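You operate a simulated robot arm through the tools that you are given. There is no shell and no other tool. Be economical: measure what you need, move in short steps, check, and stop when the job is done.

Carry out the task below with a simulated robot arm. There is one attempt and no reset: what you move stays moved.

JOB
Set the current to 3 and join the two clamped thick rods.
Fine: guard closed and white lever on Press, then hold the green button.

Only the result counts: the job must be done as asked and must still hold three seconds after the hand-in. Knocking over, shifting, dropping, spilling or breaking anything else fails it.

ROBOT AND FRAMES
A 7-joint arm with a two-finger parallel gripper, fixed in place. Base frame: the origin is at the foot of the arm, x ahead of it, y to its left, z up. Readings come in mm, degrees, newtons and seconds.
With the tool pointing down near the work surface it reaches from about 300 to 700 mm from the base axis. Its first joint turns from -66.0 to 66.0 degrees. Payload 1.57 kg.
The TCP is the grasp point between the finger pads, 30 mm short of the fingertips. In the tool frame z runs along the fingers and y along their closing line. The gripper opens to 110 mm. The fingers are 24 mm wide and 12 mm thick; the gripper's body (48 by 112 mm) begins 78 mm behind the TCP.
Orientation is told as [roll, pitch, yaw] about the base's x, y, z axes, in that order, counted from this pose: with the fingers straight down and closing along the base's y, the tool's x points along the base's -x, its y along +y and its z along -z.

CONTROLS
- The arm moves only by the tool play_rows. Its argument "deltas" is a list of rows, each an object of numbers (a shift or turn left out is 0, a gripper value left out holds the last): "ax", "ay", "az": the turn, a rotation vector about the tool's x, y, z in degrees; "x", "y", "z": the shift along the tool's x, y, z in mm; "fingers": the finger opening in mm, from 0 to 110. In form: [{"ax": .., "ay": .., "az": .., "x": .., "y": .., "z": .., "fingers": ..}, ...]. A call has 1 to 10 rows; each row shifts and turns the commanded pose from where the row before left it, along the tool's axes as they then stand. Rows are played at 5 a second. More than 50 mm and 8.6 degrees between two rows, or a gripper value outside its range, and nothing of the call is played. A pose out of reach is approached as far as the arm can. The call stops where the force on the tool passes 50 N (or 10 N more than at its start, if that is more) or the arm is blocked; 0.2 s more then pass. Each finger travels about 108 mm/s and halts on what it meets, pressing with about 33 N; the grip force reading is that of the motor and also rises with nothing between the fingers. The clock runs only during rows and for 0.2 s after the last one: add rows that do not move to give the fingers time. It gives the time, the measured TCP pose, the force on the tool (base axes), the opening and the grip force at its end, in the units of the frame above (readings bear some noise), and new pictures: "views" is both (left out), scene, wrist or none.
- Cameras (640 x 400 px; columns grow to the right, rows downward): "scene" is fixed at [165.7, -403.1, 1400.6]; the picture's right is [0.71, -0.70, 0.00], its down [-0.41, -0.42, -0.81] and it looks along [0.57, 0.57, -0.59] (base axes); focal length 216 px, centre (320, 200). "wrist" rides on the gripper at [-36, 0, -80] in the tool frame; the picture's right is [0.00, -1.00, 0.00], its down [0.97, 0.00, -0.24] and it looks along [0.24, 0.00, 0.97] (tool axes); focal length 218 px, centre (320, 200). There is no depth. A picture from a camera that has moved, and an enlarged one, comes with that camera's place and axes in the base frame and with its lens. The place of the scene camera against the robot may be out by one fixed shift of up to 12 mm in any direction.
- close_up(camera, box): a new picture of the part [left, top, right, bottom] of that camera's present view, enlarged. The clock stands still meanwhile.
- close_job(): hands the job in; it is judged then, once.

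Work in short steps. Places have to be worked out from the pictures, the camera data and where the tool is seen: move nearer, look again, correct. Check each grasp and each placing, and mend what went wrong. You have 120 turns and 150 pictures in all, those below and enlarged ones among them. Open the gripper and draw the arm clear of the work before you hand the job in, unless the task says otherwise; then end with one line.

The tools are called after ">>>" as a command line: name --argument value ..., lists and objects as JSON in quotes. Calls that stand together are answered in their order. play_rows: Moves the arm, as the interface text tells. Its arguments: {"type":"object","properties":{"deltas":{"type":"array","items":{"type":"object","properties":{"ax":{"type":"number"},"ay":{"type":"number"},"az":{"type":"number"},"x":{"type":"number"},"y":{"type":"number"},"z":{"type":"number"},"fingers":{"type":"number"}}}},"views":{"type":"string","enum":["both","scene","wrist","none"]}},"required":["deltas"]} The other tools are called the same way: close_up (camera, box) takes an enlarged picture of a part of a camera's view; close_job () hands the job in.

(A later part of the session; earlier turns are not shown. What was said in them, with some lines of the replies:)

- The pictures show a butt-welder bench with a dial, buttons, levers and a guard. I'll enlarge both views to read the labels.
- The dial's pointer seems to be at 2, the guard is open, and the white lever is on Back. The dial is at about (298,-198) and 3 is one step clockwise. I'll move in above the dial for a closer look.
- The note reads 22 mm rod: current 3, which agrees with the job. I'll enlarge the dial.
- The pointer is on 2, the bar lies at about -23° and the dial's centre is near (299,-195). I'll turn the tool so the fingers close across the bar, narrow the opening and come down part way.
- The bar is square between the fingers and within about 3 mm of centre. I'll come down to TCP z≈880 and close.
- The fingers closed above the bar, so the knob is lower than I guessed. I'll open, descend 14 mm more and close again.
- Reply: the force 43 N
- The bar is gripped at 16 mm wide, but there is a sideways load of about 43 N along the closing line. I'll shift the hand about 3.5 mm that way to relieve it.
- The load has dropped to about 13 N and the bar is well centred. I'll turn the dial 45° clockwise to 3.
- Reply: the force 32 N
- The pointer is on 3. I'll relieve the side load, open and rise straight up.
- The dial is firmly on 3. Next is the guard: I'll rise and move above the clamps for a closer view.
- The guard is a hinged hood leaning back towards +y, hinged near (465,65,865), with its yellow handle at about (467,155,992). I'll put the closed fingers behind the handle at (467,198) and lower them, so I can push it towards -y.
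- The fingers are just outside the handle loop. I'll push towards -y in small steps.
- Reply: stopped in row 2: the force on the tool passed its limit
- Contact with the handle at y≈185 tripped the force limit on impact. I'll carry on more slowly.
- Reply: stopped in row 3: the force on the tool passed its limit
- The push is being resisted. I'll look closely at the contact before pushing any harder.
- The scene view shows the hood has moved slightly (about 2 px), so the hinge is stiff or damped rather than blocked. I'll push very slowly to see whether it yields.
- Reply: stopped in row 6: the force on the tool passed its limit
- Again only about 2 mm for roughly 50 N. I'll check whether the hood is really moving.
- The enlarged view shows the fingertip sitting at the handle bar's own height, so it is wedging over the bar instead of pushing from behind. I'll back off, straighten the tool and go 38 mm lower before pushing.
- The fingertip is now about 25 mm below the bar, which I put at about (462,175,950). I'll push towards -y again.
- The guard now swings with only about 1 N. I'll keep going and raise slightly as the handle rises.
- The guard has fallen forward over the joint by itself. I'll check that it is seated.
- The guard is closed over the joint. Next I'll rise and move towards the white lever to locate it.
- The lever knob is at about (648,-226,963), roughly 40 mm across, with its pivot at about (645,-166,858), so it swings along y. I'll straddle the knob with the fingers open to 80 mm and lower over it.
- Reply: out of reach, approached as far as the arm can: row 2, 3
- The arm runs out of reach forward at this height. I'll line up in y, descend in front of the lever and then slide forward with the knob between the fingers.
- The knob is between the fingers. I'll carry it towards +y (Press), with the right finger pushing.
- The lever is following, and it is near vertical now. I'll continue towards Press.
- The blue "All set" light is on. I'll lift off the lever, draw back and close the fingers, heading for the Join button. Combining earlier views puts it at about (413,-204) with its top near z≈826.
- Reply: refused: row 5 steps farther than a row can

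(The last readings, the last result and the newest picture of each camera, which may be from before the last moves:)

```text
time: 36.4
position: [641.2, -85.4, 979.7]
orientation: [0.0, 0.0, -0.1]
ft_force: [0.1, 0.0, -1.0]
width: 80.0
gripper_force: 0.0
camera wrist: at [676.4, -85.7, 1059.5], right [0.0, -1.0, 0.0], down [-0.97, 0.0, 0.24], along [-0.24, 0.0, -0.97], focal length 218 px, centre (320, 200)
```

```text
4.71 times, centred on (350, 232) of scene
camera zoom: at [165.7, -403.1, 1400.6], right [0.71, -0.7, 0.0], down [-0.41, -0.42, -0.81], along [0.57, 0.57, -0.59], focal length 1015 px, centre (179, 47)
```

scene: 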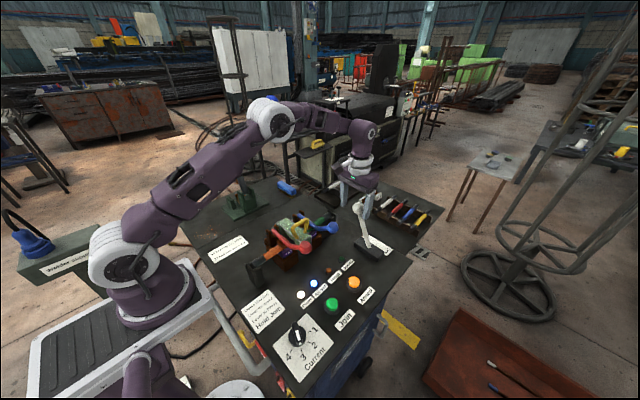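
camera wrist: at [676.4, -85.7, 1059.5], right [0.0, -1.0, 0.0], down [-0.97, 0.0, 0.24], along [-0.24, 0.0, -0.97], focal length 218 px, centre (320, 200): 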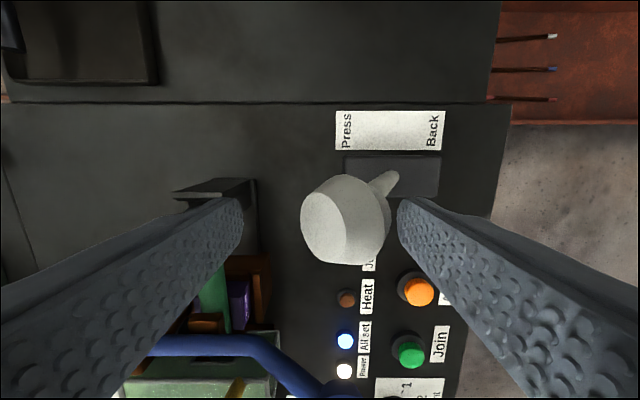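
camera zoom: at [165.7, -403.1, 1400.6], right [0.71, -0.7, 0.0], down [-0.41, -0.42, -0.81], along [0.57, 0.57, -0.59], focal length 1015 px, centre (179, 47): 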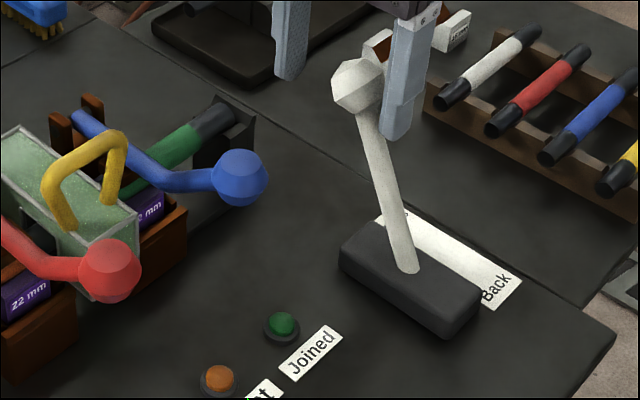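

A row was too long, so nothing moved. The lever does sit on Press, so I'll repeat with shorter steps.

>>> play_rows --deltas '[{"z": -25}, {"z": -25}, {"x": 40}, {"x": 35, "y": -18}, {"x": 35, "y": -25, "fingers": 0}, {"x": 35, "y": -25}, {"x": 35, "y": -25}, {"x": 30, "y": -25}, {"x": 18}, {"z": 30}]' --views "both"

>>> close_up --camera "scene" --box '[290, 190, 410, 275]'

```text
time: 38.6
position: [412.0, -202.8, 1000.4]
orientation: [0.0, 0.0, 0.0]
ft_force: [0.2, -0.7, -0.9]
width: 0.0
gripper_force: 21.8
camera wrist: at [447.9, -204.1, 1079.2], right [0.0, -1.0, 0.0], down [-0.97, 0.0, 0.24], along [-0.24, 0.0, -0.97], focal length 218 px, centre (320, 200)
```

scene: 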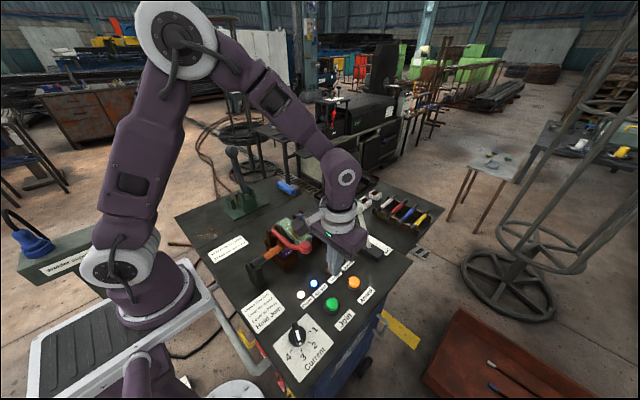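
wrist: 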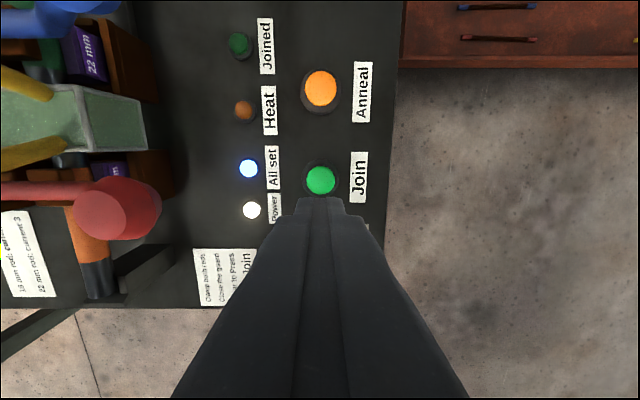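

```text
4.71 times, centred on (350, 232) of scene
camera zoom: at [165.7, -403.1, 1400.6], right [0.71, -0.7, 0.0], down [-0.41, -0.42, -0.81], along [0.57, 0.57, -0.59], focal length 1015 px, centre (179, 47)
```

zoom: 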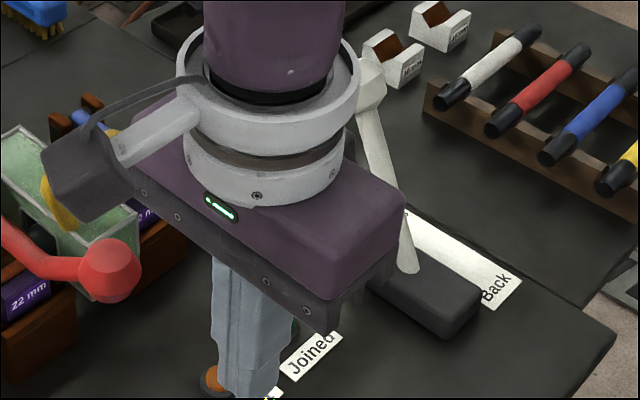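

The Join button is directly under the fingers, at about (411,-205). I'll descend close above it.

>>> play_rows --deltas '[{"z": 40, "y": -2}, {"z": 40}, {"z": 25}, {"z": 10}, {}]' --views "wrist"

>>> close_up --camera "scene" --box '[300, 260, 380, 330]'

```text
time: 39.8
position: [413.2, -205.2, 883.9]
orientation: [0.1, 0.0, -0.1]
ft_force: [-0.4, 0.1, 0.8]
width: 0.1
gripper_force: 21.1
camera wrist: at [448.9, -205.8, 964.3], right [0.0, -1.0, 0.0], down [-0.97, 0.0, 0.24], along [-0.24, 0.0, -0.97], focal length 218 px, centre (320, 200)
```

wrist: 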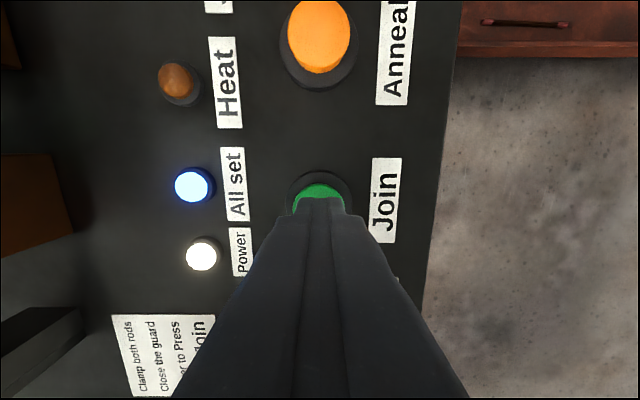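

```text
5.71 times, centred on (340, 295) of scene
camera zoom: at [165.7, -403.1, 1400.6], right [0.71, -0.7, 0.0], down [-0.41, -0.42, -0.81], along [0.57, 0.57, -0.59], focal length 1232 px, centre (206, -343)
```

zoom: 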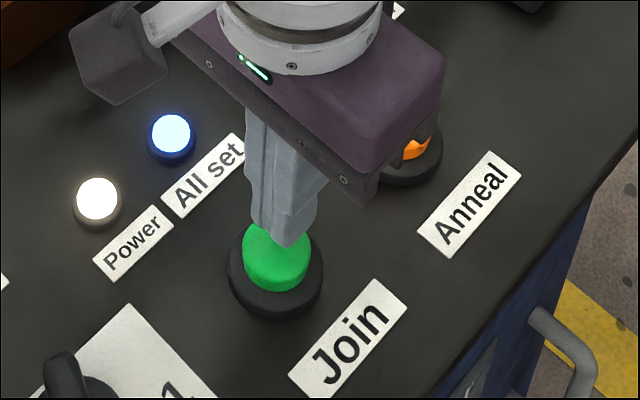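

The fingers are just over the cap. I'll press down slowly while watching the force and the lamps.

>>> play_rows --deltas '[{"z": 4}, {"z": 4}, {"z": 3}, {"z": 3}, {"z": 2}, {"z": 2}, {"z": 2}]' --views "wrist"

```text
time: 41.4
position: [411.9, -205.9, 867.3]
orientation: [0.1, 0.0, 0.0]
ft_force: [1.0, 0.1, 3.5]
width: 0.0
gripper_force: 21.6
camera wrist: at [448.7, -205.8, 945.1], right [0.0, -1.0, 0.0], down [-0.97, 0.0, 0.24], along [-0.24, 0.0, -0.97], focal length 218 px, centre (320, 200)
```

wrist: 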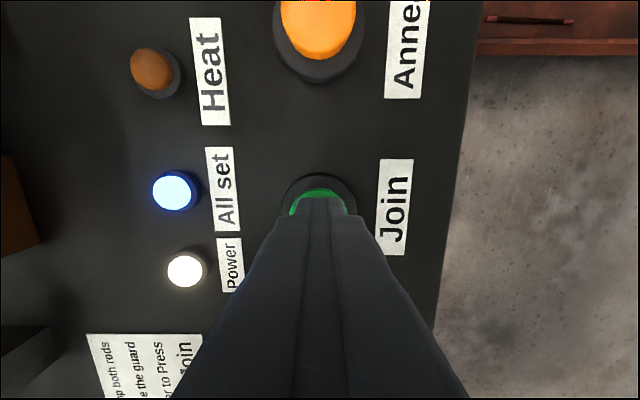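

Contact has begun at 3.5 N. I'll press a few millimetres further.

>>> play_rows --deltas '[{"z": 1.5}, {"z": 1.5}, {"z": 1.5}, {"z": 1.5}]' --views "wrist"

```text
time: 42.4
position: [412.6, -205.3, 859.2]
orientation: [0.0, -0.1, -0.1]
ft_force: [1.7, 6.8, 24.6]
width: 0.0
gripper_force: 21.9
camera wrist: at [448.4, -205.8, 939.2], right [0.0, -1.0, 0.0], down [-0.97, 0.0, 0.24], along [-0.24, 0.0, -0.97], focal length 218 px, centre (320, 200)
```

wrist: 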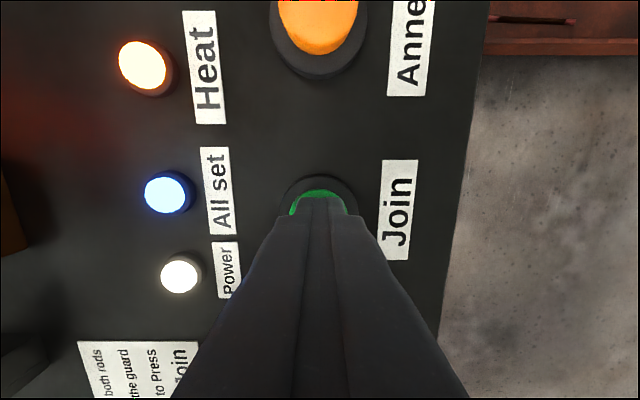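

Heat is on at 25 N. I'll hold still and watch for "Joined".

>>> play_rows --deltas '[{}, {}, {}, {}, {}]' --views "both"

```text
time: 43.6
position: [411.9, -206.3, 859.4]
orientation: [-0.1, 0.0, 0.0]
ft_force: [6.5, 5.8, 26.6]
width: 0.1
gripper_force: 21.4
camera wrist: at [448.3, -206.1, 939.0], right [0.0, -1.0, 0.0], down [-0.97, 0.0, 0.24], along [-0.24, 0.0, -0.97], focal length 218 px, centre (320, 200)
```

scene: 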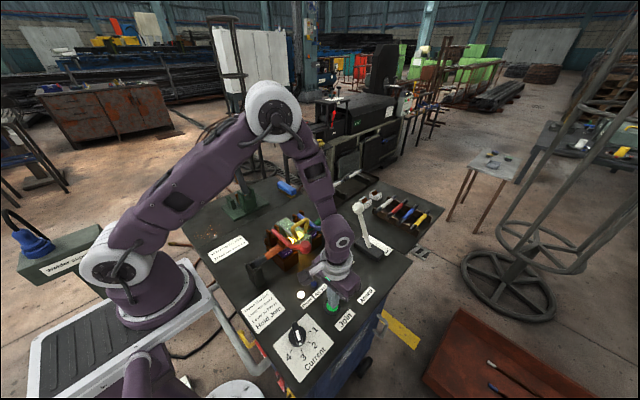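
wrist: 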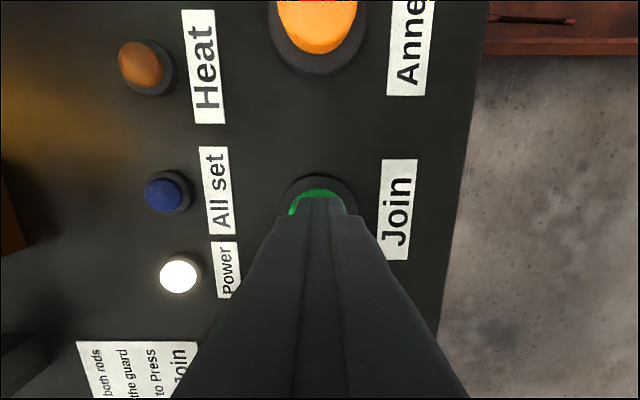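

Heat and All set have gone off and the joint is glowing, so the weld cycle has ended. I'll release the button, rise and check the Joined lamp.

>>> play_rows --deltas '[{"z": -10}, {"z": -30}, {"z": -40}, {"z": -40}, {"z": -40}, {"z": -40}, {}]' --views "both"

>>> close_up --camera "wrist" --box '[0, 0, 400, 250]'

```text
time: 45.2
position: [412.7, -204.3, 1061.1]
orientation: [0.0, 0.0, 0.1]
ft_force: [0.1, 0.6, 0.6]
width: 0.0
gripper_force: 21.3
camera wrist: at [448.5, -205.3, 1139.6], right [0.0, -1.0, 0.0], down [-0.97, 0.0, 0.24], along [-0.24, 0.0, -0.97], focal length 218 px, centre (320, 200)
```

scene: 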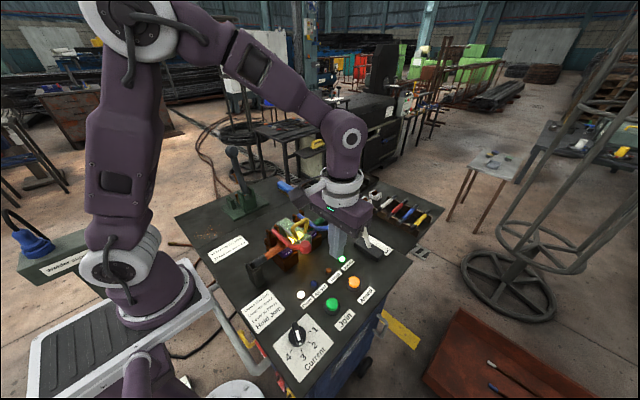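
wrist: 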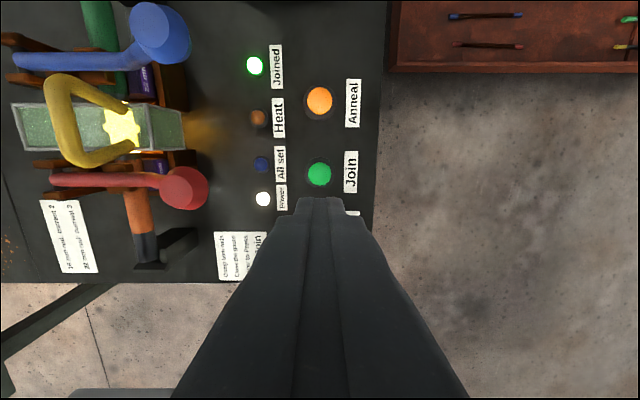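

```text
1.60 times, centred on (200, 125) of wrist
camera zoom: at [448.5, -205.3, 1139.6], right [0.0, -1.0, 0.0], down [-0.97, 0.0, 0.24], along [-0.24, 0.0, -0.97], focal length 349 px, centre (512, 320)
```

zoom: 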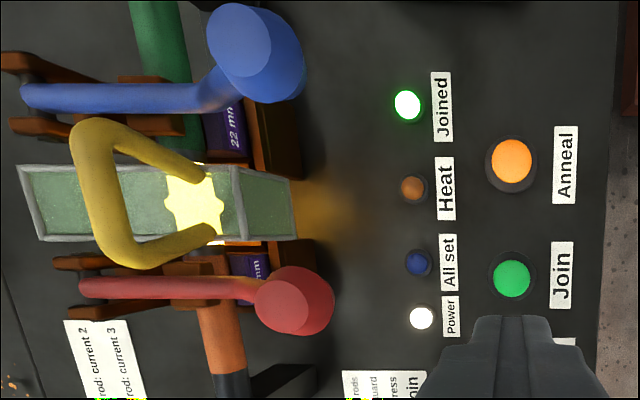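

The green "Joined" lamp is lit, and the guard, lever and dial are as asked. I'll open the gripper and draw clear.

>>> play_rows --deltas '[{"z": -45, "fingers": 110}, {"z": -45}, {"z": -40}, {}, {}]' --views "both"

```text
time: 46.4
position: [412.6, -205.9, 1191.5]
orientation: [0.0, 0.0, -0.1]
ft_force: [-0.9, 0.5, 0.0]
width: 110.3
gripper_force: 0.1
camera wrist: at [448.6, -205.6, 1270.0], right [0.0, -1.0, 0.0], down [-0.97, 0.0, 0.24], along [-0.24, 0.0, -0.97], focal length 218 px, centre (320, 200)
```

scene: 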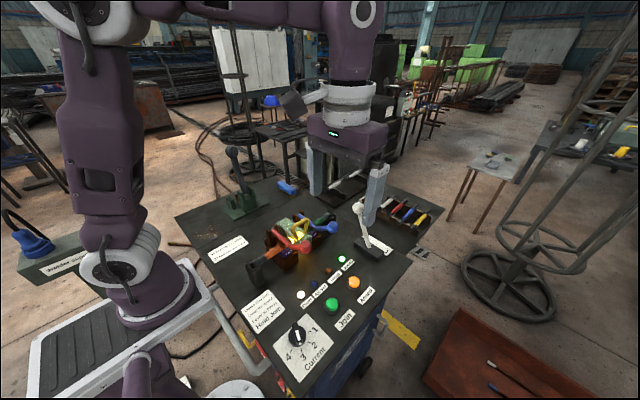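
wrist: 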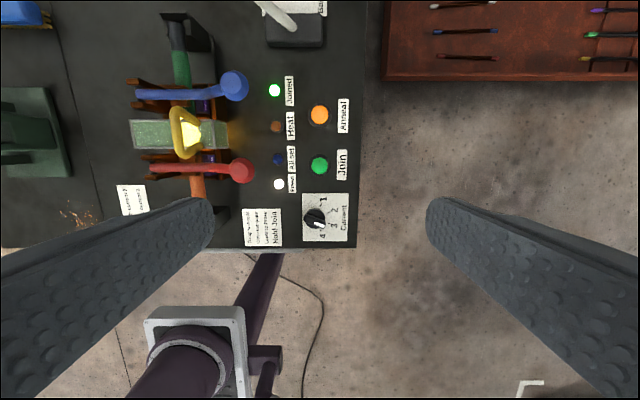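

Joined is lit, the dial still points to 3, and the arm is clear with the gripper open. I'm handing the job in.

>>> close_job

```text
The job is handed in.
```

I set the current to 3, closed the guard, moved the white lever to Press and held Join until the weld cycle ended; the "Joined" lamp lit, and I handed the job in with the arm clear.
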